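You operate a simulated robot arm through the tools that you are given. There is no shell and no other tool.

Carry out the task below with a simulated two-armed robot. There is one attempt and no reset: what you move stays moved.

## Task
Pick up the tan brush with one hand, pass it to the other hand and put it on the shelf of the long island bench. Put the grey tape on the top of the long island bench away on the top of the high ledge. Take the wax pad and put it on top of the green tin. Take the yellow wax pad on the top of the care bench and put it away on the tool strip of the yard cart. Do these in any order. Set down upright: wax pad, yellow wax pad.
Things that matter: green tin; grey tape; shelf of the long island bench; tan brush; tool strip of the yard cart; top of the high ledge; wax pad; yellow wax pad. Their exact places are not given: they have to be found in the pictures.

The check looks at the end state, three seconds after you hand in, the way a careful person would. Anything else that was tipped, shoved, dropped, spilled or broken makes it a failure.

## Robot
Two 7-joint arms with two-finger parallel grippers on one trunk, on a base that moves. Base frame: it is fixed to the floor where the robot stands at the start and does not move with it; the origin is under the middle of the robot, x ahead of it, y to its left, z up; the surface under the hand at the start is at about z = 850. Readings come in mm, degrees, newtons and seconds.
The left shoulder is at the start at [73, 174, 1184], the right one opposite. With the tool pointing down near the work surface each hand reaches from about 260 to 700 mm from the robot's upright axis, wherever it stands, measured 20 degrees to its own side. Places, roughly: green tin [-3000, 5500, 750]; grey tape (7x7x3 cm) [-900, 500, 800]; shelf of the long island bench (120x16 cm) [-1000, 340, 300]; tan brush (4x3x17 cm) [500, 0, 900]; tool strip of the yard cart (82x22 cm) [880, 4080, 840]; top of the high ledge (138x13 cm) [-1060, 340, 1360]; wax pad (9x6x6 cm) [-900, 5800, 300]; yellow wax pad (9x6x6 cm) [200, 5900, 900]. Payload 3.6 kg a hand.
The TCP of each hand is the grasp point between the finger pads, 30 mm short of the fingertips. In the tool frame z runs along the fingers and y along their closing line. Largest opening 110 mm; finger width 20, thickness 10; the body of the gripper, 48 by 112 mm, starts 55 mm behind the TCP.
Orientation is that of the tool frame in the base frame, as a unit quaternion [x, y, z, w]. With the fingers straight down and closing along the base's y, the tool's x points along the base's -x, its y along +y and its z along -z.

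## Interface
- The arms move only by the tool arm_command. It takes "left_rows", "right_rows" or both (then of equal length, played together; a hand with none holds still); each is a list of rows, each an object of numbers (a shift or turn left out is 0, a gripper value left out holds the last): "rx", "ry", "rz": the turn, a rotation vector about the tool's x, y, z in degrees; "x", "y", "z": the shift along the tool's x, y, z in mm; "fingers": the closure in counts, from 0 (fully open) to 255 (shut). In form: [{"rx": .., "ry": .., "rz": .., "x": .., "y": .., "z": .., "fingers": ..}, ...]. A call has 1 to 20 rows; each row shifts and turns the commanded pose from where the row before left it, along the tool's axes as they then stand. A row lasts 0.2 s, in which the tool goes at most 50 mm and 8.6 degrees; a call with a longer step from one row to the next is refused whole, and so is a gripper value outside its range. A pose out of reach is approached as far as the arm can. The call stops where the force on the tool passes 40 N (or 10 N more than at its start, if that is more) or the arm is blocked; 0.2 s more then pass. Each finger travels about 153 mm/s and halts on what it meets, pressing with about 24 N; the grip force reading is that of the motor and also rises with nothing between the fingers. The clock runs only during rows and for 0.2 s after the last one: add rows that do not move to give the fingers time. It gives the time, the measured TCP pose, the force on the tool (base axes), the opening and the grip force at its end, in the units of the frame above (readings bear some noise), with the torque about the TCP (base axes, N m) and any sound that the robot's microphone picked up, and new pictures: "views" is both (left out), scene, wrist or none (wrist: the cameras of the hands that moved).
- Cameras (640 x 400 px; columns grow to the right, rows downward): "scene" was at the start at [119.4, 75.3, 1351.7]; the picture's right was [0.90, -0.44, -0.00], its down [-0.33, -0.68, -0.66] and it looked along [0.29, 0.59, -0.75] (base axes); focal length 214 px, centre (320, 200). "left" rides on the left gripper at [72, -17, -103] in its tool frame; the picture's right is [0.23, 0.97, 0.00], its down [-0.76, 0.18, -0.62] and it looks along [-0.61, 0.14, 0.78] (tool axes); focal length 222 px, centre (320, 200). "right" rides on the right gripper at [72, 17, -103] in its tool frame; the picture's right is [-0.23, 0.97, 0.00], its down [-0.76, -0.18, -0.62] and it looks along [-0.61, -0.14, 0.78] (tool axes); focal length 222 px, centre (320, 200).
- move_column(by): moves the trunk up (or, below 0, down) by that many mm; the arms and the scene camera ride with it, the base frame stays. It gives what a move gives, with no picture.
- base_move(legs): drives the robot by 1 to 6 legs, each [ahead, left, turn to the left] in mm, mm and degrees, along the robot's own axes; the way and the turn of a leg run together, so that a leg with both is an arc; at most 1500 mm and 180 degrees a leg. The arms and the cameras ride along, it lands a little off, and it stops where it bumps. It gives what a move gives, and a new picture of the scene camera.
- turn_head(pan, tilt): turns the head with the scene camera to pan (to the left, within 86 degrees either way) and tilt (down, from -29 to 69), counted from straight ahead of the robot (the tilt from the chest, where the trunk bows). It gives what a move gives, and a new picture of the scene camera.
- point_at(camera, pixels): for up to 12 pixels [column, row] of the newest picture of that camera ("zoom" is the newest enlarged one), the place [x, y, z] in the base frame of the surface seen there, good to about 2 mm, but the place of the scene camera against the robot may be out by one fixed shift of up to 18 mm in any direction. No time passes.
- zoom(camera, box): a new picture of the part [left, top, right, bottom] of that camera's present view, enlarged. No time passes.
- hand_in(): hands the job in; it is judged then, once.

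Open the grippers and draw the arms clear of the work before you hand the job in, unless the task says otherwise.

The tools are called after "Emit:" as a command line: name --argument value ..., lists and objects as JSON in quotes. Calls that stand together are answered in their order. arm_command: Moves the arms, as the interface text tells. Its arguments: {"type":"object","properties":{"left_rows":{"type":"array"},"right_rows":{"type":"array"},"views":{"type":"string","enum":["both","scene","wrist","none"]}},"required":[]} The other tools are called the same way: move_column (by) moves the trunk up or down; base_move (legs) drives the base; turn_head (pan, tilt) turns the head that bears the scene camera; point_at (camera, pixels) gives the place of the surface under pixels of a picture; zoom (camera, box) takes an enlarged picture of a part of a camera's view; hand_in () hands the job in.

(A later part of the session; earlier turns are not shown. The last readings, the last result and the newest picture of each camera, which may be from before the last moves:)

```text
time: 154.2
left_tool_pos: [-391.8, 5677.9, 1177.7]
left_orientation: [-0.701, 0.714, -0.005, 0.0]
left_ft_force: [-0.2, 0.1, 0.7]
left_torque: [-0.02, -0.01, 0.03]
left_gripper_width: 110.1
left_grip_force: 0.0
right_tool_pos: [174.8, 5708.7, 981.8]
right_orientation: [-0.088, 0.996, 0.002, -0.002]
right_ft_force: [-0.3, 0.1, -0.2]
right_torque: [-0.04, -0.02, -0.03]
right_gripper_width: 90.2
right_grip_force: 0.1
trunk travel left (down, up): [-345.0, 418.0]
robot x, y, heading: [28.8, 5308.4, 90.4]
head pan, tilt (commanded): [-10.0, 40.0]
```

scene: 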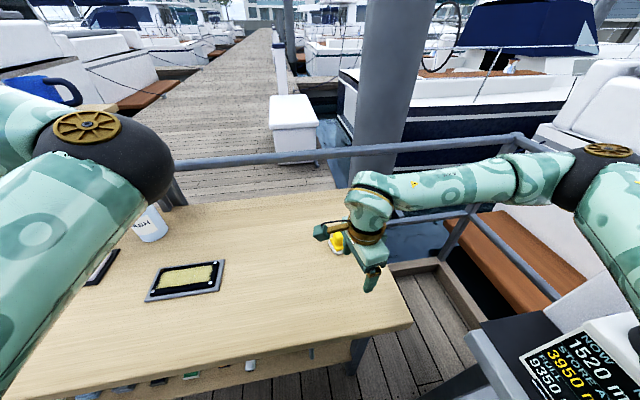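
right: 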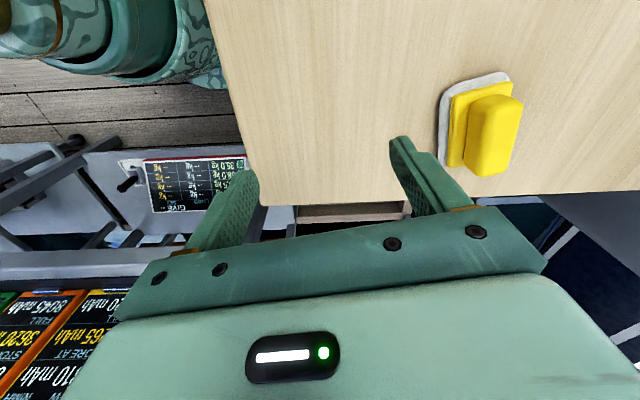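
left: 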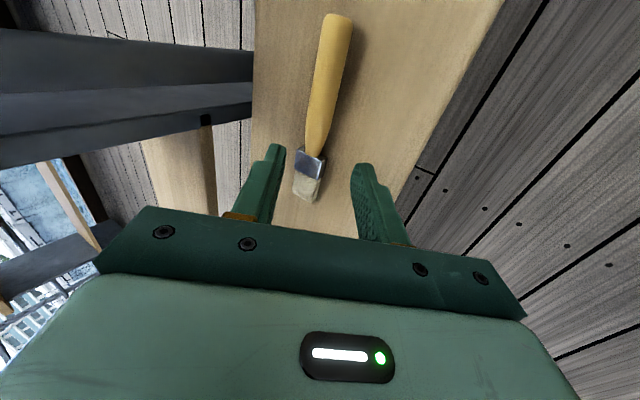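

Roll achieved; the pad is at (495,130) in the wrist view. I measure it again from here.

Emit:
point_at --camera "right" --pixels '[[502, 105], [496, 130], [490, 165], [478, 130], [515, 130], [460, 120], [440, 120], [445, 165], [505, 75], [545, 150]]'

Emit:
zoom --camera "right" --box '[420, 50, 580, 200]'

```text
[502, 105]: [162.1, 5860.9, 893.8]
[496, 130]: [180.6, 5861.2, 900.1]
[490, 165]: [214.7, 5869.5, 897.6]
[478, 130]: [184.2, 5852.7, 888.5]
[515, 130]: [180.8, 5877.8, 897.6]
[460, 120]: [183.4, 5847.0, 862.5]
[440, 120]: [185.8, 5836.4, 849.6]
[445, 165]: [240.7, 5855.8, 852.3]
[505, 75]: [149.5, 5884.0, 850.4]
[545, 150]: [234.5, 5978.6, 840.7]
```

```text
2.67 times, centred on (500, 125) of right
```

zoom: 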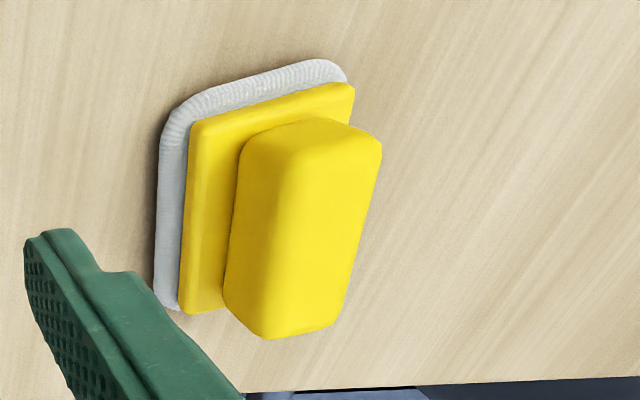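

Grip bar centre ≈[190, 5863]. I move the hand above it at z≈982 with the fingers at ~70 mm.

Emit:
arm_command --right_rows '[{"x": -10.4, "y": 37.3, "fingers": 85}, {"x": -10.4, "y": 37.3, "fingers": 85}, {"x": -10.4, "y": 37.3, "fingers": 85}, {"x": -10.4, "y": 37.1, "fingers": 85}, {}]' --views "wrist"

```text
time: 155.3
left_tool_pos: [-392.1, 5678.6, 1178.0]
left_orientation: [-0.7, 0.714, -0.005, 0.0]
left_ft_force: [0.8, -0.8, -0.3]
left_torque: [-0.04, -0.02, 0.0]
left_gripper_width: 109.8
left_grip_force: 0.1
right_tool_pos: [189.3, 5863.4, 983.8]
right_orientation: [-0.089, 0.996, 0.002, -0.001]
right_ft_force: [-0.5, 0.0, -0.4]
right_torque: [0.02, 0.0, 0.03]
right_gripper_width: 73.6
right_grip_force: 0.0
trunk travel left (down, up): [-345.0, 418.0]
robot x, y, heading: [30.2, 5307.0, 90.1]
head pan, tilt (commanded): [-10.0, 40.0]
```

right: 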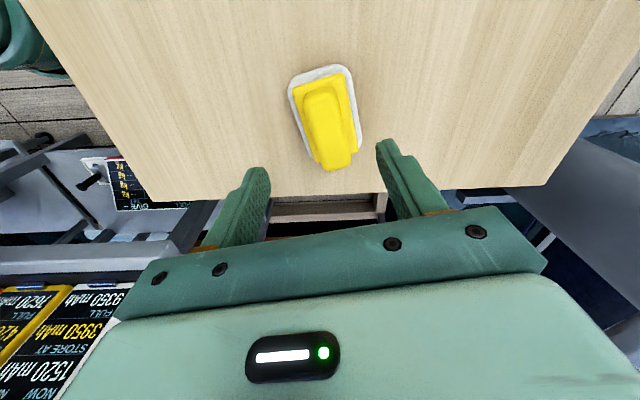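

The pad sits centred between the fingers (col ~325). I double-check the bar's centre from this view.

Emit:
point_at --camera "right" --pixels '[[322, 100], [327, 125], [332, 150], [308, 130], [345, 125], [318, 75], [350, 75], [290, 85]]'

```text
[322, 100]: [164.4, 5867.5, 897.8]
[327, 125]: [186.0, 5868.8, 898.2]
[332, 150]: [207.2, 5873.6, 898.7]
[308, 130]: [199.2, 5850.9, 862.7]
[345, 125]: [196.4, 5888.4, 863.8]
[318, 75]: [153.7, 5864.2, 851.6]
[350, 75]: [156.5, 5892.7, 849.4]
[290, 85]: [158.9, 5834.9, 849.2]
```

The bar centre is at y≈5868, so I shift +4.5 mm and descend 86 mm.

Emit:
arm_command --right_rows '[{"y": 4.5, "z": 20}, {"z": 30}, {"z": 20}, {"z": 15}, {}]' --views "wrist"

```text
time: 156.6
left_tool_pos: [-392.7, 5678.6, 1176.6]
left_orientation: [-0.7, 0.714, -0.006, -0.001]
left_ft_force: [0.7, -0.4, 1.0]
left_torque: [-0.02, 0.04, -0.02]
left_gripper_width: 110.1
left_grip_force: 0.1
right_tool_pos: [188.5, 5868.4, 897.9]
right_orientation: [-0.089, 0.996, 0.002, -0.001]
right_ft_force: [-0.4, 0.5, 0.5]
right_torque: [-0.02, -0.02, 0.0]
right_gripper_width: 73.5
right_grip_force: 0.0
trunk travel left (down, up): [-345.0, 418.0]
robot x, y, heading: [33.5, 5305.1, 90.2]
head pan, tilt (commanded): [-10.0, 40.0]
```

right: 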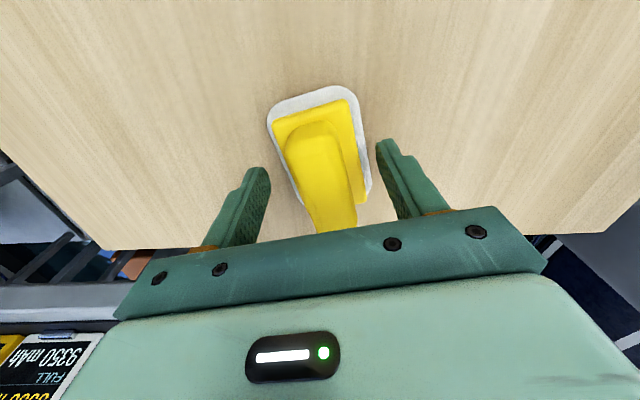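

The bar is between the fingers; I close the right gripper.

Emit:
arm_command --right_rows '[{"fingers": 255}, {"fingers": 255}, {"fingers": 255}, {"fingers": 255}]' --views "wrist"

```text
time: 157.6
left_tool_pos: [-391.7, 5678.8, 1177.0]
left_orientation: [-0.7, 0.714, -0.006, -0.001]
left_ft_force: [-0.4, -0.3, -0.1]
left_torque: [-0.01, -0.02, -0.06]
left_gripper_width: 109.6
left_grip_force: 0.1
right_tool_pos: [188.5, 5868.3, 898.5]
right_orientation: [-0.089, 0.996, 0.002, -0.001]
right_ft_force: [0.2, 0.0, 1.3]
right_torque: [-0.03, -0.05, 0.07]
right_gripper_width: 30.0
right_grip_force: 23.6
trunk travel left (down, up): [-345.0, 418.0]
robot x, y, heading: [32.6, 5310.5, 90.5]
head pan, tilt (commanded): [-10.0, 40.0]
```

right: 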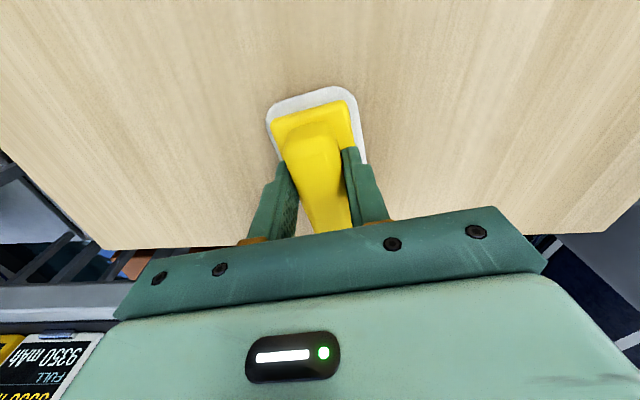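

The bar is gripped (30 mm, 24 N). I lift 110 mm and then back the base away from the bench.

Emit:
arm_command --right_rows '[{"z": -10}, {"z": -25}, {"z": -25}, {"z": -25}, {"z": -25}, {}]' --views "wrist"

Emit:
base_move --legs '[[-700, 0, 0]]'

Emit:
turn_head --pan -80 --tilt 25

```text
time: 158.9
left_tool_pos: [-392.1, 5678.6, 1177.2]
left_orientation: [-0.7, 0.714, -0.006, -0.001]
left_ft_force: [0.6, -0.5, 0.5]
left_torque: [-0.01, -0.01, 0.0]
left_gripper_width: 109.9
left_grip_force: 0.0
right_tool_pos: [190.0, 5869.1, 1007.2]
right_orientation: [-0.088, 0.996, 0.003, -0.001]
right_ft_force: [0.1, -0.4, -1.3]
right_torque: [0.0, 0.0, 0.0]
right_gripper_width: 29.3
right_grip_force: 23.8
trunk travel left (down, up): [-345.0, 418.0]
robot x, y, heading: [31.8, 5308.6, 89.9]
head pan, tilt (commanded): [-10.0, 40.0]
```

right: 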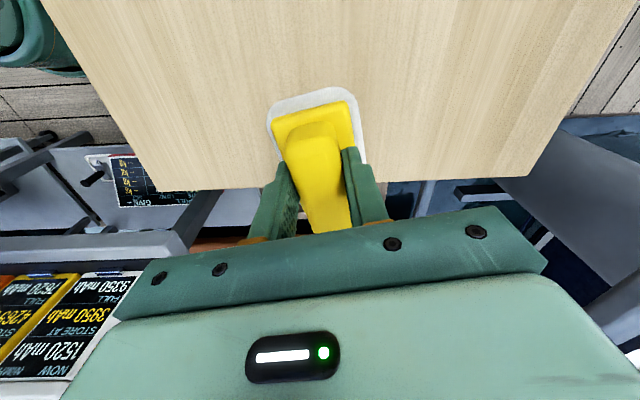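

```text
time: 162.8
left_tool_pos: [-389.2, 4983.5, 1178.0]
left_orientation: [-0.699, 0.715, -0.006, 0.0]
left_ft_force: [0.3, 0.6, -0.2]
left_torque: [0.0, 0.04, -0.02]
left_gripper_width: 110.0
left_grip_force: 0.1
right_tool_pos: [193.8, 5170.3, 1007.4]
right_orientation: [-0.087, 0.996, 0.003, -0.001]
right_ft_force: [0.0, 0.9, -0.6]
right_torque: [0.0, -0.03, -0.02]
right_gripper_width: 29.5
right_grip_force: 24.4
trunk travel left (down, up): [-345.0, 418.0]
robot x, y, heading: [31.1, 4610.6, 90.1]
head pan, tilt (commanded): [-10.0, 40.0]
```

scene: 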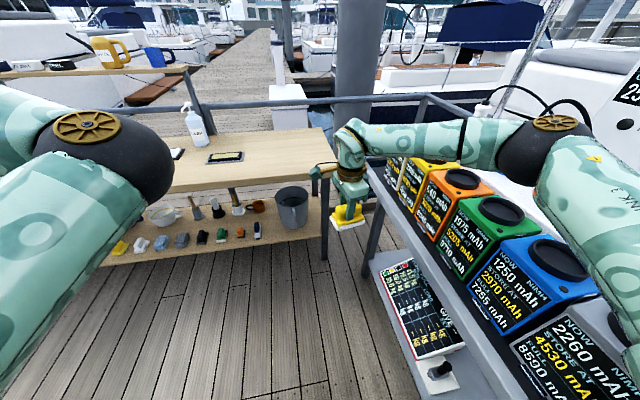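

```text
time: 164.2
left_tool_pos: [-390.1, 4982.7, 1178.0]
left_orientation: [-0.699, 0.716, -0.005, -0.001]
left_ft_force: [0.3, 0.3, 0.3]
left_torque: [0.02, 0.01, 0.01]
left_gripper_width: 110.0
left_grip_force: 0.0
right_tool_pos: [192.7, 5170.4, 1007.5]
right_orientation: [-0.088, 0.996, 0.003, -0.001]
right_ft_force: [0.0, 0.1, -1.0]
right_torque: [0.01, 0.0, 0.0]
right_gripper_width: 29.4
right_grip_force: 24.6
trunk travel left (down, up): [-345.0, 418.0]
robot x, y, heading: [31.9, 4611.1, 89.9]
head pan, tilt (commanded): [-80.0, 25.0]
```

scene: 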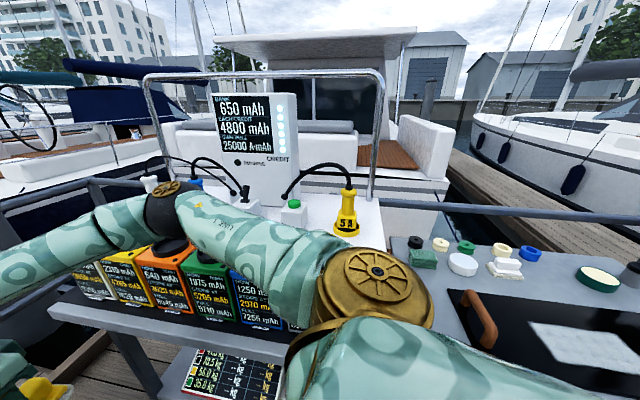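

On my right is the battery table and beyond it (right side of the view) a grey cart with small pucks – the yard cart. I move left/back into the open and turn right to face it.

Emit:
base_move --legs '[[0, 280, 0], [-480, 0, 0], [0, 0, -90]]'

Emit:
turn_head --pan 0 --tilt 25

```text
time: 172.4
left_tool_pos: [120.7, 4560.1, 1176.0]
left_orientation: [0.011, 1.0, -0.003, -0.005]
left_ft_force: [-0.7, 0.2, 0.3]
left_torque: [0.0, 0.0, -0.01]
left_gripper_width: 110.2
left_grip_force: 0.1
right_tool_pos: [306.7, 3977.3, 1007.9]
right_orientation: [0.643, 0.766, 0.003, 0.0]
right_ft_force: [0.5, 0.3, 0.5]
right_torque: [0.01, -0.03, 0.02]
right_gripper_width: 29.4
right_grip_force: 24.1
trunk travel left (down, up): [-345.0, 418.0]
robot x, y, heading: [-253.4, 4139.4, -0.3]
head pan, tilt (commanded): [-80.0, 25.0]
```

scene: 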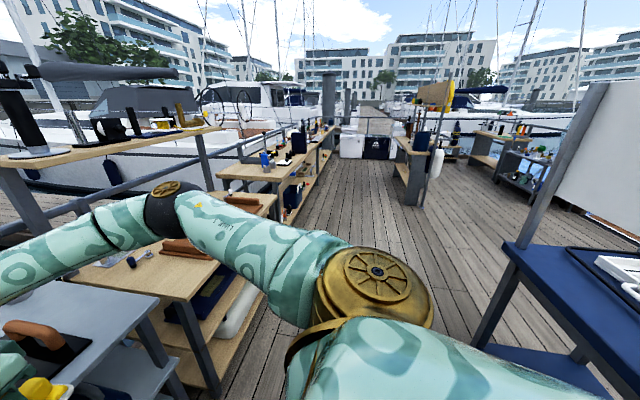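

```text
time: 173.9
left_tool_pos: [120.3, 4560.7, 1177.2]
left_orientation: [0.011, 1.0, -0.002, -0.004]
left_ft_force: [-0.5, 0.3, -0.1]
left_torque: [0.01, -0.04, 0.02]
left_gripper_width: 110.1
left_grip_force: 0.0
right_tool_pos: [306.2, 3977.6, 1007.8]
right_orientation: [0.643, 0.766, 0.003, 0.0]
right_ft_force: [0.2, 0.7, 0.0]
right_torque: [0.03, 0.0, 0.01]
right_gripper_width: 29.6
right_grip_force: 23.6
trunk travel left (down, up): [-345.0, 418.0]
robot x, y, heading: [-254.3, 4139.7, -0.3]
head pan, tilt (commanded): [0.0, 25.0]
```

scene: 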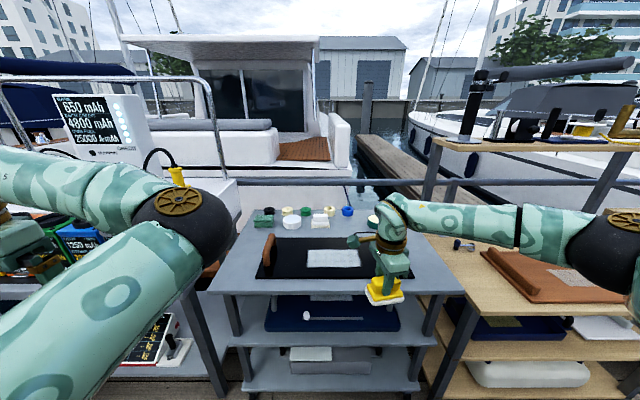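

The cart is straight ahead: a black tray at (325,260) and a back strip with small pads/pucks around (300,218). I zoom and probe.

Emit:
zoom --camera "scene" --box '[220, 180, 480, 320]'

Emit:
point_at --camera "scene" --pixels '[[262, 222], [290, 222], [320, 222], [347, 210], [345, 225], [305, 232], [370, 230], [355, 230], [240, 240], [240, 290], [330, 275], [300, 215]]'

```text
2.46 times, centred on (350, 250) of scene
```

zoom: 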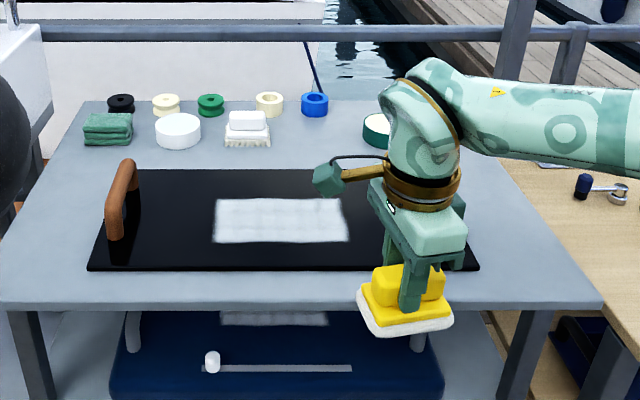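

```text
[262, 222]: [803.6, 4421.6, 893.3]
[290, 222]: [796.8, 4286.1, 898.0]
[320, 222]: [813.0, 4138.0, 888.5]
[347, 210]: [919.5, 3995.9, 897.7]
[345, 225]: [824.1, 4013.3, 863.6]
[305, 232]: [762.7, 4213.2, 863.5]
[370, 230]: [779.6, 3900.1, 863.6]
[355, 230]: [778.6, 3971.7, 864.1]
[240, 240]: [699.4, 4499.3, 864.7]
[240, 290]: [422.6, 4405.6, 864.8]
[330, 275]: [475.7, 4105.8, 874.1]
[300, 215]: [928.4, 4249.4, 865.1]
```

The cart top (z≈849) is a single surface; the back strip has free room around [815, 4005] between the white pad (y≈4138) and a green puck. It is far across the cart, so I test in the open how far forward the right hand reaches at about this height.

Emit:
arm_command --right_rows '[{"z": 25}, {"z": 25}, {"x": -5.2, "y": 29.5}, {"x": -5.2, "y": 29.5}, {"x": -5.2, "y": 29.5}, {"x": -5.2, "y": 29.5}, {}]' --views "both"

```text
time: 175.5
left_tool_pos: [120.8, 4561.0, 1176.9]
left_orientation: [0.011, 1.0, -0.004, -0.005]
left_ft_force: [0.0, 1.1, 0.9]
left_torque: [0.0, 0.01, 0.01]
left_gripper_width: 110.2
left_grip_force: 0.1
right_tool_pos: [397.5, 3978.9, 957.5]
right_orientation: [0.642, 0.766, 0.003, 0.001]
right_ft_force: [0.3, 0.1, -0.2]
right_torque: [-0.01, -0.01, -0.03]
right_gripper_width: 29.4
right_grip_force: 24.0
right hand out of reach, approached as far as the arm can: row 6
trunk travel left (down, up): [-345.0, 418.0]
robot x, y, heading: [-252.8, 4140.3, -0.1]
head pan, tilt (commanded): [0.0, 25.0]
```

scene: 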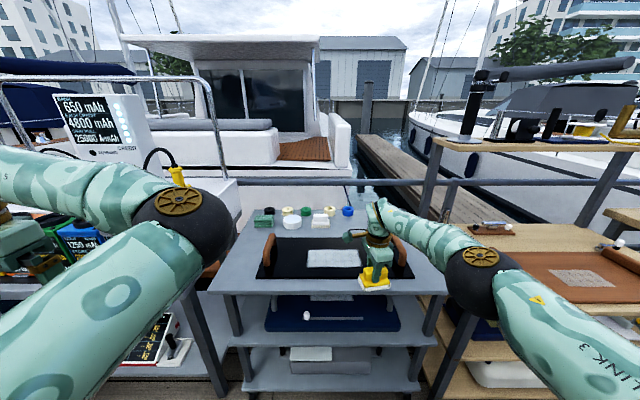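
right: 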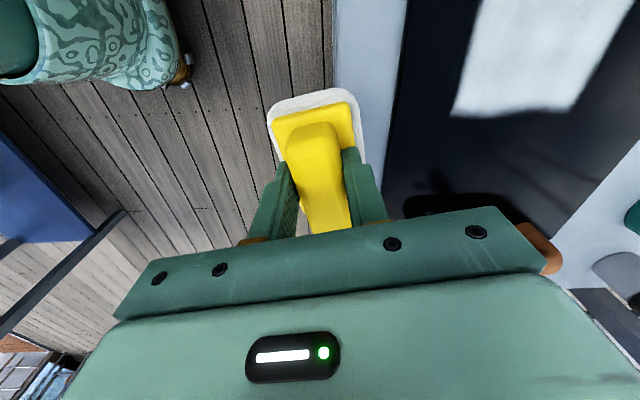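

The right hand reaches ~650 mm ahead. The wrist view also shows my own base at upper left (wheel near (185,70)); I probe it to learn the base's front extent.

Emit:
point_at --camera "right" --pixels '[[184, 65], [175, 40], [165, 15], [160, 85], [188, 84], [120, 80], [60, 85], [100, 20], [325, 30], [345, 60], [420, 60], [560, 200]]'

```text
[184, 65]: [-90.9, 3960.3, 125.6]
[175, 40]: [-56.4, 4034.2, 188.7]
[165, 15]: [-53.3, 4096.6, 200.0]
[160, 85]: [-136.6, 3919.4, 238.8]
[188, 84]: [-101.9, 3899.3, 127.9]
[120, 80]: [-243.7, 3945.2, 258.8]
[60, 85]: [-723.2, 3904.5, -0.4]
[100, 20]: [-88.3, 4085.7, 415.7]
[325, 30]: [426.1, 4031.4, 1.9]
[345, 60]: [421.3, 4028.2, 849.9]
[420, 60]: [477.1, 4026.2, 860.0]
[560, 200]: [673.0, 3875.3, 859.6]
```

My base radius is only ~240 mm (front at ~200 ahead), so I can go closer; turning the robot ~30° left brings the right shoulder forward for more reach. I lift the pad back up and probe the tray handles and strip items for clearance.

Emit:
arm_command --right_rows '[{"z": -35}, {"z": -35}, {"y": -30}, {}]' --views "none"

Emit:
zoom --camera "scene" --box '[220, 180, 480, 320]'

Emit:
point_at --camera "scene" --pixels '[[269, 240], [402, 245], [408, 270], [372, 217], [380, 225], [362, 222], [325, 212], [337, 225], [347, 207], [330, 205], [335, 215], [360, 240]]'

```text
time: 176.5
left_tool_pos: [121.8, 4562.0, 1176.4]
left_orientation: [0.011, 1.0, -0.004, -0.004]
left_ft_force: [-0.7, 0.5, 1.1]
left_torque: [-0.03, 0.04, -0.04]
left_gripper_width: 109.8
left_grip_force: 0.1
right_tool_pos: [367.2, 3974.7, 1027.2]
right_orientation: [0.643, 0.766, 0.002, 0.002]
right_ft_force: [-0.2, 1.1, -0.8]
right_torque: [-0.02, 0.02, -0.01]
right_gripper_width: 29.4
right_grip_force: 24.1
trunk travel left (down, up): [-345.0, 418.0]
robot x, y, heading: [-255.4, 4142.4, -0.0]
head pan, tilt (commanded): [0.0, 25.0]
```

```text
2.46 times, centred on (350, 250) of scene
```

zoom: 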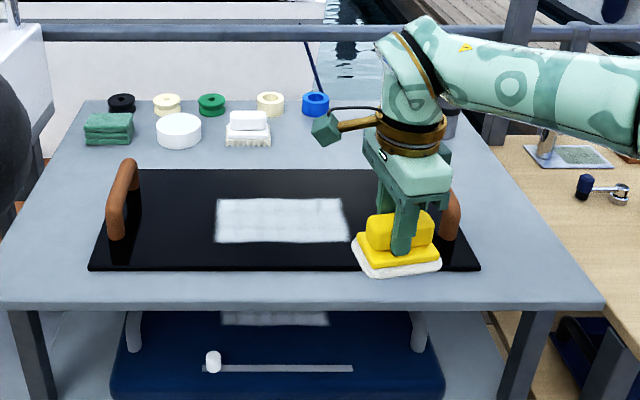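

```text
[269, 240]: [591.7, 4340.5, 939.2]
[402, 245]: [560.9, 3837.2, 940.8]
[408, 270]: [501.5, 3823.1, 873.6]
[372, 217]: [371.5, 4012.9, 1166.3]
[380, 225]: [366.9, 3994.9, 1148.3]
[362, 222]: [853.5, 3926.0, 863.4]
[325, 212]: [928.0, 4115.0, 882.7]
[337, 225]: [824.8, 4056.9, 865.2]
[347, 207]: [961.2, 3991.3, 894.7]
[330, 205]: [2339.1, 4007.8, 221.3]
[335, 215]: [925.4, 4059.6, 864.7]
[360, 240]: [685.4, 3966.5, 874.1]
```

The tray handles reach z≈925 at y≈3830 and 4340; free space on the strip is y≈3930–4085 around x≈820. I turn the base left 30° in place first.

Emit:
base_move --legs '[[0, 0, 30]]'

Emit:
arm_command --right_rows '[{"rz": -7.2}, {"rz": -7.2}, {"rz": -7.2}, {"rz": -7.2}, {"rz": -7.2}, {"rz": -7.2}, {"rz": -6.8}, {}]' --views "both"

```text
time: 178.4
left_tool_pos: [-137.2, 4691.8, 1177.0]
left_orientation: [-0.245, 0.969, -0.004, -0.004]
left_ft_force: [0.1, 0.2, 0.1]
left_torque: [0.0, 0.01, 0.02]
left_gripper_width: 109.9
left_grip_force: 0.0
right_tool_pos: [366.7, 4303.6, 1025.8]
right_orientation: [0.425, 0.905, 0.002, 0.0]
right_ft_force: [0.4, 0.6, -0.4]
right_torque: [0.0, -0.01, 0.01]
right_gripper_width: 29.5
right_grip_force: 24.5
trunk travel left (down, up): [-345.0, 418.0]
robot x, y, heading: [-251.4, 4137.7, 29.7]
head pan, tilt (commanded): [0.0, 25.0]
```

scene: 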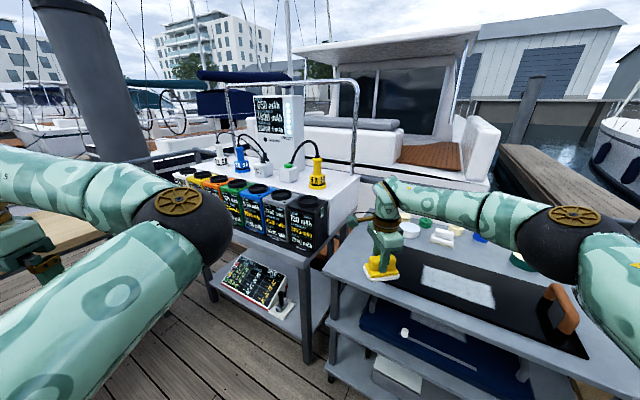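

```text
time: 180.2
left_tool_pos: [-137.8, 4691.3, 1177.6]
left_orientation: [-0.245, 0.969, -0.005, -0.003]
left_ft_force: [-0.4, -0.1, 0.3]
left_torque: [0.03, 0.0, -0.03]
left_gripper_width: 110.0
left_grip_force: 0.0
right_tool_pos: [367.7, 4302.9, 1026.0]
right_orientation: [0.001, 1.0, 0.003, 0.001]
right_ft_force: [0.4, 0.4, -1.0]
right_torque: [-0.02, 0.0, -0.01]
right_gripper_width: 29.4
right_grip_force: 24.1
trunk travel left (down, up): [-345.0, 418.0]
robot x, y, heading: [-253.2, 4139.5, 30.0]
head pan, tilt (commanded): [0.0, 25.0]
```

scene: 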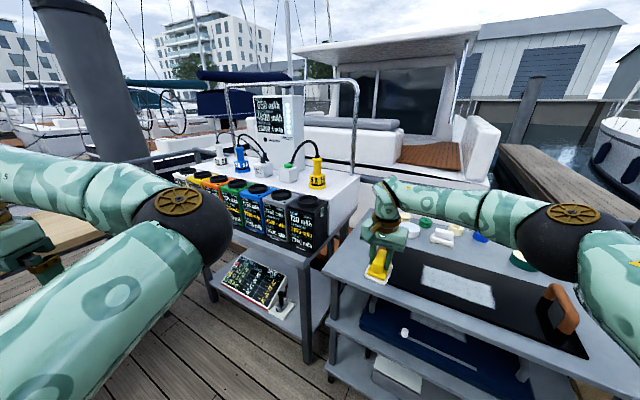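
right: 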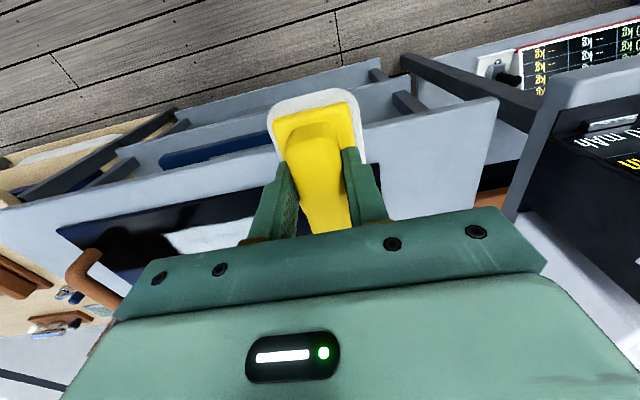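

The hand is now aligned with the base axes (pad's long side along x). I swing it right (−y) about 273 mm in the open before driving closer.

Emit:
arm_command --right_rows '[{"x": -3, "y": -45}, {"x": -3, "y": -45}, {"x": -3, "y": -45}, {"x": -3, "y": -45}, {"x": -3, "y": -45}, {"x": -3, "y": -45}, {}]' --views "scene"

```text
time: 181.8
left_tool_pos: [-136.8, 4692.1, 1177.1]
left_orientation: [-0.244, 0.97, -0.004, -0.003]
left_ft_force: [-0.1, 0.5, -0.2]
left_torque: [-0.04, -0.02, -0.02]
left_gripper_width: 110.1
left_grip_force: 0.1
right_tool_pos: [380.8, 4033.3, 1026.2]
right_orientation: [0.003, 1.0, 0.002, 0.002]
right_ft_force: [-0.2, 0.9, -1.2]
right_torque: [0.01, 0.02, 0.0]
right_gripper_width: 29.4
right_grip_force: 23.8
trunk travel left (down, up): [-345.0, 418.0]
robot x, y, heading: [-255.4, 4144.0, 30.0]
head pan, tilt (commanded): [0.0, 25.0]
```

scene: 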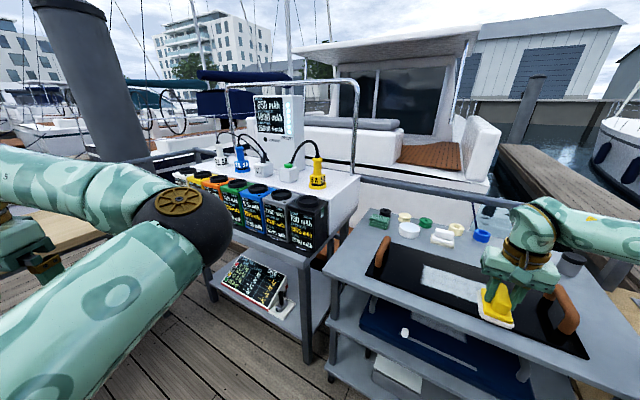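

Everything stays high (pad bottom z≈968). I drive diagonally (302 ahead, 203 right in the robot's axes) to bring the hand to about [744, 4008].

Emit:
base_move --legs '[[0, -203, 0], [302, 0, 0]]'

Emit:
turn_head --pan -30 --tilt 40

Emit:
zoom --camera "right" --box '[0, 0, 640, 400]'

```text
time: 185.1
left_tool_pos: [230.7, 4664.5, 1177.1]
left_orientation: [-0.244, 0.97, -0.004, -0.003]
left_ft_force: [0.5, 0.1, -1.0]
left_torque: [-0.01, -0.01, -0.02]
left_gripper_width: 110.1
left_grip_force: 0.2
right_tool_pos: [745.5, 4005.1, 1025.3]
right_orientation: [0.006, 1.0, 0.002, 0.002]
right_ft_force: [0.5, -0.4, -0.7]
right_torque: [-0.01, 0.03, -0.03]
right_gripper_width: 29.6
right_grip_force: 23.5
trunk travel left (down, up): [-345.0, 418.0]
robot x, y, heading: [112.0, 4112.3, 29.3]
head pan, tilt (commanded): [0.0, 25.0]
```

scene: 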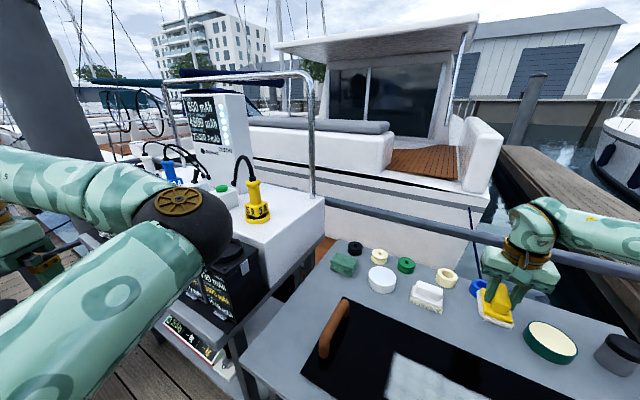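

```text
time: 186.0
left_tool_pos: [229.1, 4664.5, 1177.9]
left_orientation: [-0.244, 0.97, -0.004, -0.004]
left_ft_force: [-0.3, -1.5, -0.8]
left_torque: [0.01, -0.01, -0.04]
left_gripper_width: 109.9
left_grip_force: 0.0
right_tool_pos: [744.9, 4005.1, 1025.8]
right_orientation: [0.006, 1.0, 0.002, 0.002]
right_ft_force: [-0.4, -0.3, -1.0]
right_torque: [0.0, 0.02, 0.02]
right_gripper_width: 29.4
right_grip_force: 23.8
trunk travel left (down, up): [-345.0, 418.0]
robot x, y, heading: [112.2, 4115.1, 29.5]
head pan, tilt (commanded): [-30.0, 40.0]
```

scene: 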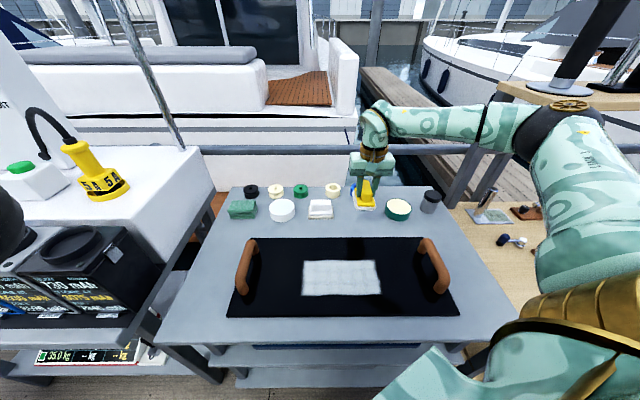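

```text
1.00 times, centred on (320, 200) of right (not enlarged: the box is as wide or as high as the picture)
```

zoom: 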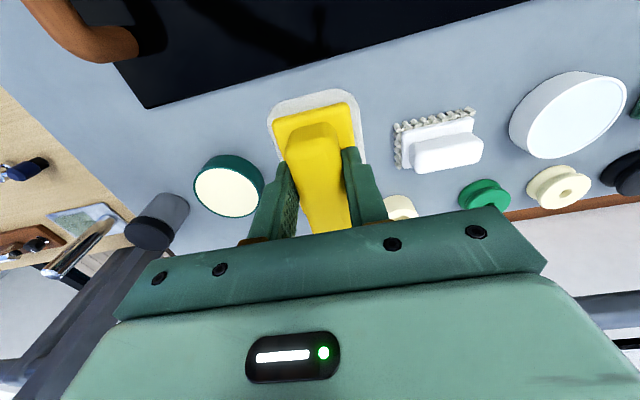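

The hand is over the strip region; I measure neighbours: green-rimmed puck (228,185), white pad (440,140), cream ring (400,207), grey can (155,220).

Emit:
point_at --camera "zoom" --pixels '[[262, 180], [228, 160], [235, 215], [397, 140], [405, 165], [400, 205], [270, 160], [380, 120], [155, 215], [370, 195], [425, 195]]'

Emit:
point_at --camera "scene" --pixels '[[389, 205], [333, 212], [333, 190], [356, 195], [352, 188], [345, 215], [340, 200], [345, 190], [365, 225], [300, 238]]'

Emit:
zoom --camera "scene" --box '[220, 150, 460, 270]'

```text
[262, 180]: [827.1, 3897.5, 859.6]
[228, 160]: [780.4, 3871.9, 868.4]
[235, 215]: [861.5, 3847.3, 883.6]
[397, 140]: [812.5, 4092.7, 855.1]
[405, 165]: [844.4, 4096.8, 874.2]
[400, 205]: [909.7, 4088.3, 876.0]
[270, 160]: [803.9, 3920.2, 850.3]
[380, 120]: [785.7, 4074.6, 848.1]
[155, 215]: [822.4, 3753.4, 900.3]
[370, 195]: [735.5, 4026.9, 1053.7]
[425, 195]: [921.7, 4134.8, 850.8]
```

```text
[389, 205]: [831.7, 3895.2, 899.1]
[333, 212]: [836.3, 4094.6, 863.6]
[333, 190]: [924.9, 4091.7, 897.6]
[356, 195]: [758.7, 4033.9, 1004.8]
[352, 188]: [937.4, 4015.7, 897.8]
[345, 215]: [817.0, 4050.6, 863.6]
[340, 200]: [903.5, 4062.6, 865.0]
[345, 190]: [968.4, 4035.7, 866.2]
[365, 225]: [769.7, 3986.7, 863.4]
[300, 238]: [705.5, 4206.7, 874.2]
```

```text
2.67 times, centred on (340, 210) of scene
```

zoom: 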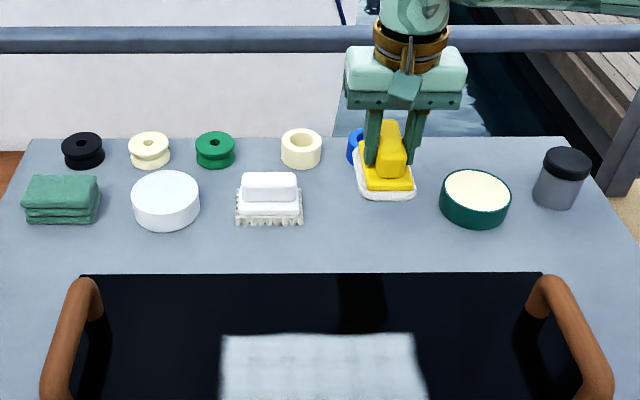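

The gap between the white brush (edge y≈4092) and green tin (edge y≈3898) is where the pad fits: target pad centre ≈[822, 3996], i.e. TCP x≈816. I move there at height, then lower part way.

Emit:
arm_command --right_rows '[{"x": -24, "y": -3}, {"x": -24, "y": -3}, {"x": -23, "y": -3}, {"z": 30}, {"z": 30}, {"z": 25}, {}]' --views "both"

```text
time: 187.6
left_tool_pos: [229.2, 4664.1, 1177.9]
left_orientation: [-0.243, 0.97, -0.004, -0.004]
left_ft_force: [-0.5, 0.5, -0.1]
left_torque: [0.0, -0.03, 0.03]
left_gripper_width: 109.8
left_grip_force: 0.0
right_tool_pos: [816.9, 3994.8, 940.4]
right_orientation: [0.006, 1.0, 0.002, 0.001]
right_ft_force: [-0.7, 0.7, -0.5]
right_torque: [-0.03, 0.0, -0.01]
right_gripper_width: 29.3
right_grip_force: 24.1
trunk travel left (down, up): [-345.0, 418.0]
robot x, y, heading: [111.9, 4114.0, 29.4]
head pan, tilt (commanded): [-30.0, 40.0]
```

scene: 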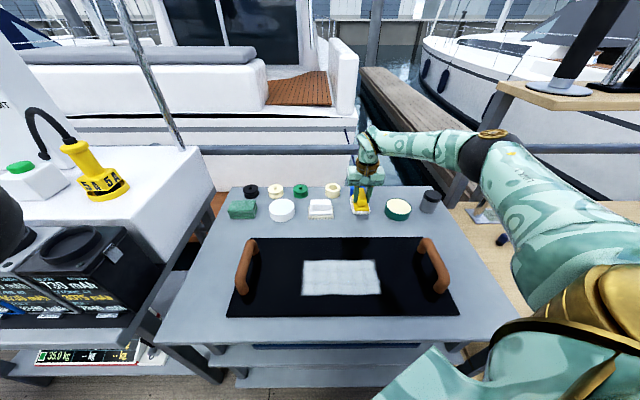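
right: 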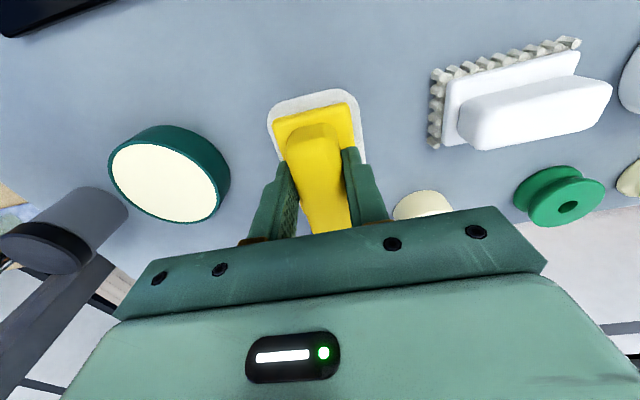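

Well placed: pad centred in the gap. I lower 28 mm, then feel for contact.

Emit:
arm_command --right_rows '[{"z": 12}, {"z": 10}, {"z": 6}, {}]' --views "wrist"

```text
time: 188.6
left_tool_pos: [230.2, 4664.4, 1177.1]
left_orientation: [-0.243, 0.97, -0.004, -0.003]
left_ft_force: [0.0, 1.0, -0.4]
left_torque: [0.01, -0.03, 0.0]
left_gripper_width: 109.8
left_grip_force: 0.0
right_tool_pos: [816.5, 3995.6, 911.3]
right_orientation: [0.005, 1.0, 0.002, 0.003]
right_ft_force: [-0.4, 0.1, -0.8]
right_torque: [-0.01, 0.0, 0.04]
right_gripper_width: 29.2
right_grip_force: 24.0
trunk travel left (down, up): [-345.0, 418.0]
robot x, y, heading: [111.8, 4114.3, 29.2]
head pan, tilt (commanded): [-30.0, 40.0]
```

right: 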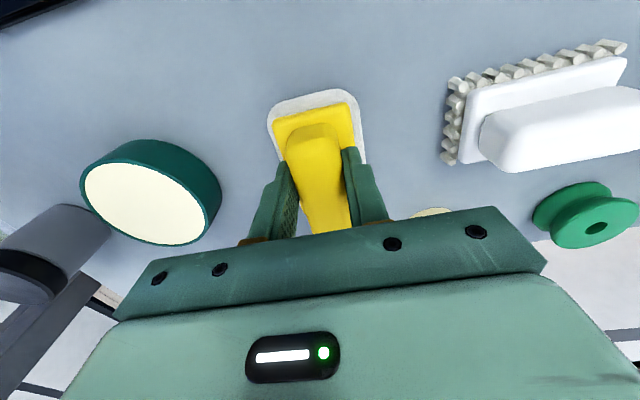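

About 3 mm remain; I lower in 1 mm steps until contact.

Emit:
arm_command --right_rows '[{"z": 1.2}, {"z": 1.2}, {"z": 1}, {}]' --views "none"

```text
time: 189.6
left_tool_pos: [229.4, 4665.0, 1177.4]
left_orientation: [-0.244, 0.97, -0.005, -0.004]
left_ft_force: [-0.2, -0.1, -1.4]
left_torque: [0.01, 0.01, -0.02]
left_gripper_width: 109.9
left_grip_force: 0.1
right_tool_pos: [816.3, 3996.0, 909.5]
right_orientation: [0.004, 1.0, 0.002, 0.002]
right_ft_force: [0.2, -0.1, -0.9]
right_torque: [-0.03, -0.01, -0.02]
right_gripper_width: 29.6
right_grip_force: 24.1
trunk travel left (down, up): [-345.0, 418.0]
robot x, y, heading: [108.5, 4115.7, 29.4]
head pan, tilt (commanded): [-30.0, 40.0]
```

No contact yet; I lower two more millimetres.

Emit:
arm_command --right_rows '[{"z": 1}, {"z": 1}, {}]' --views "none"

```text
time: 190.4
left_tool_pos: [229.2, 4665.7, 1176.6]
left_orientation: [-0.243, 0.97, -0.004, -0.003]
left_ft_force: [1.2, 0.5, 0.1]
left_torque: [0.0, 0.01, 0.0]
left_gripper_width: 110.1
left_grip_force: 0.0
right_tool_pos: [815.4, 3996.2, 908.2]
right_orientation: [0.006, 1.0, 0.002, 0.002]
right_ft_force: [0.3, -0.3, 0.6]
right_torque: [-0.08, 0.05, 0.0]
right_gripper_width: 29.7
right_grip_force: 24.2
trunk travel left (down, up): [-345.0, 418.0]
robot x, y, heading: [112.6, 4116.8, 29.5]
head pan, tilt (commanded): [-30.0, 40.0]
```

Slight change only; another 1.5 mm to make firm contact.

Emit:
arm_command --right_rows '[{"z": 0.8}, {"z": 0.7}, {}]' --views "none"

```text
time: 191.2
left_tool_pos: [228.7, 4664.5, 1176.8]
left_orientation: [-0.244, 0.97, -0.004, -0.002]
left_ft_force: [-0.1, 1.0, 0.2]
left_torque: [0.02, -0.01, -0.01]
left_gripper_width: 110.1
left_grip_force: 0.2
right_tool_pos: [816.6, 3996.4, 907.3]
right_orientation: [0.004, 1.0, 0.003, 0.002]
right_ft_force: [3.6, -1.8, 15.2]
right_torque: [-0.3, 0.3, 0.03]
right_gripper_width: 29.5
right_grip_force: 24.5
trunk travel left (down, up): [-345.0, 418.0]
robot x, y, heading: [111.3, 4117.2, 29.3]
head pan, tilt (commanded): [-30.0, 40.0]
```

Contact (15 N). I open the fingers and lift straight up.

Emit:
arm_command --right_rows '[{"z": -0.7, "fingers": 170}, {"fingers": 140}, {"fingers": 110}, {"fingers": 110}, {"z": -15}, {"z": -30}, {"z": -35}, {"z": -35}, {}]' --views "both"

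```text
time: 193.2
left_tool_pos: [230.4, 4665.3, 1175.7]
left_orientation: [-0.243, 0.97, -0.004, -0.003]
left_ft_force: [0.0, -0.1, -0.2]
left_torque: [0.01, 0.0, -0.01]
left_gripper_width: 110.2
left_grip_force: 0.0
right_tool_pos: [818.5, 3996.1, 1019.5]
right_orientation: [0.004, 1.0, 0.002, 0.003]
right_ft_force: [0.8, 0.5, -0.1]
right_torque: [-0.03, 0.03, -0.04]
right_gripper_width: 62.4
right_grip_force: 0.0
trunk travel left (down, up): [-345.0, 418.0]
robot x, y, heading: [114.3, 4110.7, 29.4]
head pan, tilt (commanded): [-30.0, 40.0]
```

scene: 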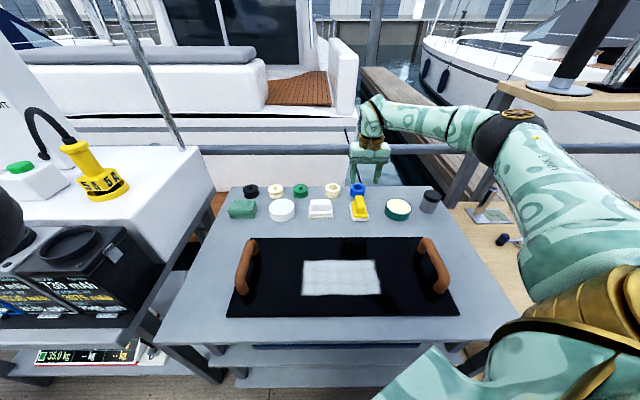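
right: 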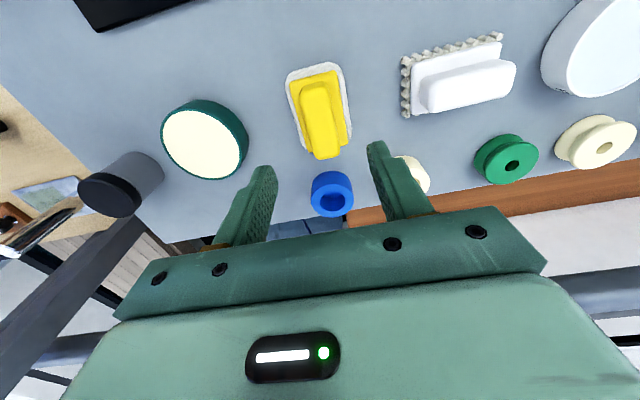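

The yellow pad stands upright on the strip, clear of its neighbours. I back off the way I came and turn to heading 90°.

Emit:
base_move --legs '[[-302, 0, 0], [0, 203, 0], [0, 0, 60.6]]'

Emit:
turn_head --pan 0 --tilt 25

```text
time: 199.1
left_tool_pos: [-667.1, 4519.8, 1177.7]
left_orientation: [-0.694, 0.719, -0.005, -0.001]
left_ft_force: [0.6, -0.1, -0.2]
left_torque: [0.0, -0.02, -0.01]
left_gripper_width: 109.9
left_grip_force: 0.0
right_tool_pos: [206.9, 4690.6, 1020.0]
right_orientation: [-0.493, 0.87, 0.003, 0.001]
right_ft_force: [0.1, 0.2, -0.3]
right_torque: [0.0, 0.04, -0.02]
right_gripper_width: 62.5
right_grip_force: 0.0
trunk travel left (down, up): [-345.0, 418.0]
robot x, y, heading: [-252.3, 4139.4, 88.9]
head pan, tilt (commanded): [-30.0, 40.0]
```

scene: 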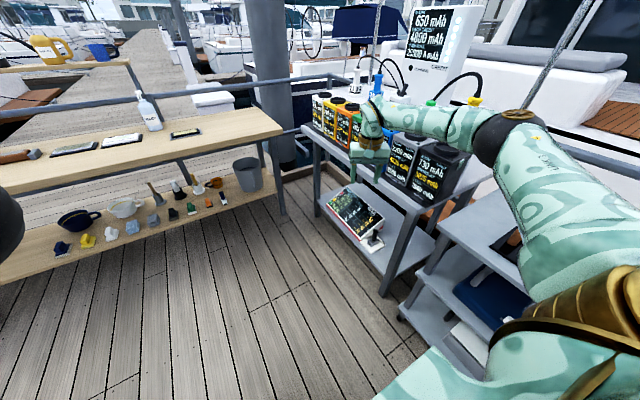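

```text
time: 200.1
left_tool_pos: [-665.2, 4519.2, 1177.8]
left_orientation: [-0.694, 0.72, -0.006, 0.0]
left_ft_force: [-0.4, -0.6, 1.0]
left_torque: [-0.02, -0.03, 0.0]
left_gripper_width: 110.1
left_grip_force: 0.2
right_tool_pos: [206.2, 4691.3, 1019.8]
right_orientation: [-0.494, 0.87, 0.002, 0.001]
right_ft_force: [-0.2, -0.7, -0.1]
right_torque: [0.02, 0.03, 0.01]
right_gripper_width: 62.8
right_grip_force: 0.0
trunk travel left (down, up): [-345.0, 418.0]
robot x, y, heading: [-248.4, 4139.9, 89.3]
head pan, tilt (commanded): [0.0, 25.0]
```

scene: 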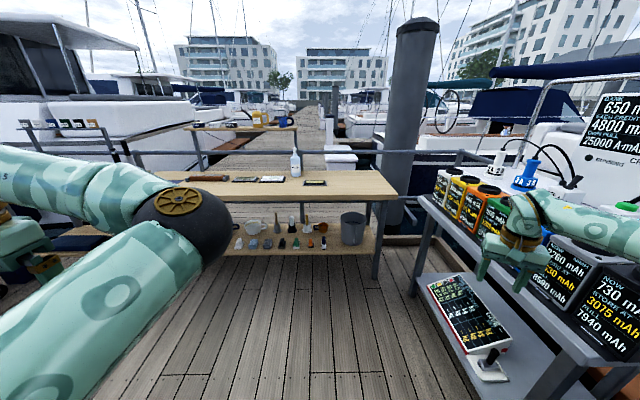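

All good; I bring the right arm back to a neutral roll and closer to the body before going to the shelf.

Emit:
arm_command --right_rows '[{"rz": -7.5}, {"rz": -7.5}, {"rz": -7.5}, {"rz": -7.5, "fingers": 60}, {"x": 20, "y": 37}, {"x": 20, "y": 37}, {"x": 20, "y": 37}, {"x": 20, "y": 37}, {"x": 20, "y": 37}, {"x": 20, "y": 37}, {}]' --views "none"

Emit:
base_move --legs '[[0, 480, 0.7], [450, 0, 0]]'

Emit:
turn_head --pan -5 --tilt 30

```text
time: 202.5
left_tool_pos: [-665.7, 4519.0, 1177.1]
left_orientation: [-0.694, 0.72, -0.005, -0.001]
left_ft_force: [-0.2, -0.3, -0.1]
left_torque: [0.01, 0.0, 0.0]
left_gripper_width: 110.0
left_grip_force: 0.1
right_tool_pos: [-46.6, 4665.0, 1025.6]
right_orientation: [-0.544, 0.839, 0.004, 0.007]
right_ft_force: [0.7, -0.1, -0.3]
right_torque: [-0.02, 0.01, -0.01]
right_gripper_width: 84.0
right_grip_force: 0.1
right hand out of reach, approached as far as the arm can: row 1, 2, 3, 4
trunk travel left (down, up): [-345.0, 418.0]
robot x, y, heading: [-249.9, 4140.5, 88.9]
head pan, tilt (commanded): [0.0, 25.0]
```

```text
time: 204.8
left_tool_pos: [-1024.9, 4529.4, 1181.8]
left_orientation: [-0.692, 0.722, -0.001, -0.005]
left_ft_force: [-0.6, 0.1, 0.1]
left_torque: [0.02, -0.01, 0.01]
left_gripper_width: 110.3
left_grip_force: 0.0
right_tool_pos: [-406.6, 4670.4, 1021.4]
right_orientation: [-0.542, 0.841, 0.005, 0.001]
right_ft_force: [0.7, -0.6, -0.3]
right_torque: [-0.01, -0.04, 0.02]
right_gripper_width: 84.5
right_grip_force: 0.1
trunk travel left (down, up): [-345.0, 418.0]
robot x, y, heading: [-619.0, 4145.9, 88.6]
head pan, tilt (commanded): [0.0, 25.0]
stopped in leg 1: the robot was blocked; the commanded pose is now the measured one
```

scene: 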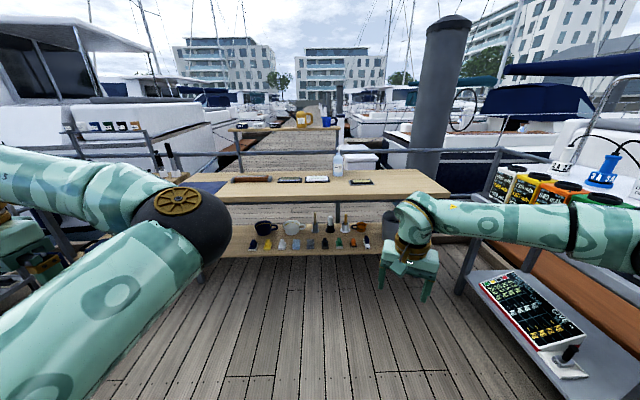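

```text
time: 205.4
left_tool_pos: [-1025.6, 4528.9, 1182.3]
left_orientation: [-0.692, 0.722, -0.001, -0.006]
left_ft_force: [0.7, 0.6, -0.2]
left_torque: [0.01, 0.02, -0.01]
left_gripper_width: 109.9
left_grip_force: 0.1
right_tool_pos: [-407.8, 4670.7, 1021.0]
right_orientation: [-0.542, 0.84, 0.004, 0.001]
right_ft_force: [-0.8, 0.0, -0.6]
right_torque: [-0.06, -0.03, 0.02]
right_gripper_width: 84.1
right_grip_force: 0.1
trunk travel left (down, up): [-345.0, 418.0]
robot x, y, heading: [-625.1, 4146.3, 89.0]
head pan, tilt (commanded): [-5.0, 30.0]
```

scene: 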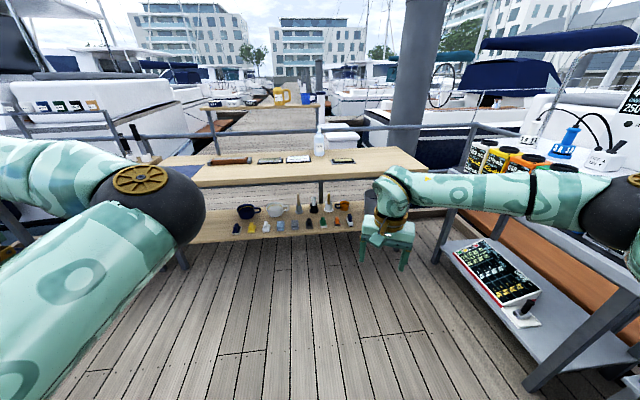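

The base was blocked at x≈−620: it met the blue table on my left. I move right 80 mm at once and look left to check the table.

Emit:
base_move --legs '[[0, -90, 0]]'

Emit:
turn_head --pan 86 --tilt 40

```text
time: 206.5
left_tool_pos: [-948.0, 4528.4, 1178.6]
left_orientation: [-0.692, 0.722, -0.005, -0.002]
left_ft_force: [1.0, -0.2, -0.6]
left_torque: [-0.04, 0.06, 0.02]
left_gripper_width: 109.9
left_grip_force: 0.1
right_tool_pos: [-328.1, 4667.8, 1023.8]
right_orientation: [-0.541, 0.841, 0.002, 0.005]
right_ft_force: [0.5, -0.4, 0.1]
right_torque: [0.0, 0.05, 0.0]
right_gripper_width: 84.1
right_grip_force: 0.1
trunk travel left (down, up): [-345.0, 418.0]
robot x, y, heading: [-539.3, 4143.5, 88.9]
head pan, tilt (commanded): [-5.0, 30.0]
```

scene: 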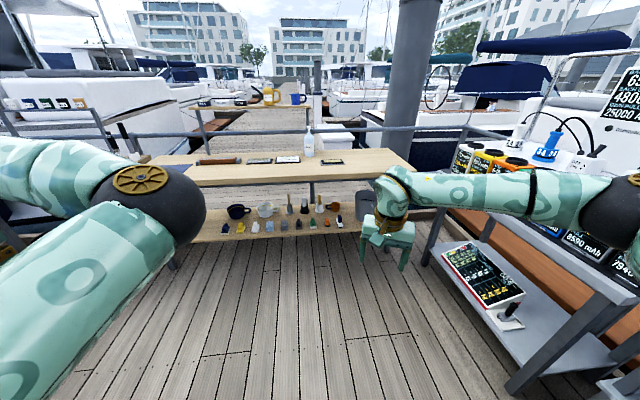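

```text
time: 208.2
left_tool_pos: [-950.8, 4527.6, 1177.2]
left_orientation: [-0.692, 0.722, -0.006, -0.001]
left_ft_force: [-0.1, 0.3, -0.8]
left_torque: [0.01, 0.0, -0.01]
left_gripper_width: 109.8
left_grip_force: 0.1
right_tool_pos: [-330.8, 4667.0, 1024.9]
right_orientation: [-0.542, 0.84, 0.002, 0.006]
right_ft_force: [-0.6, -0.3, -0.3]
right_torque: [0.03, 0.0, 0.0]
right_gripper_width: 84.2
right_grip_force: 0.1
trunk travel left (down, up): [-345.0, 418.0]
robot x, y, heading: [-534.8, 4141.1, 88.8]
head pan, tilt (commanded): [85.9, 40.0]
```

scene: 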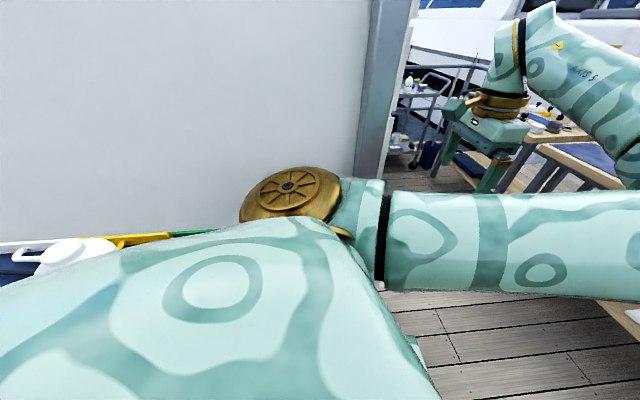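

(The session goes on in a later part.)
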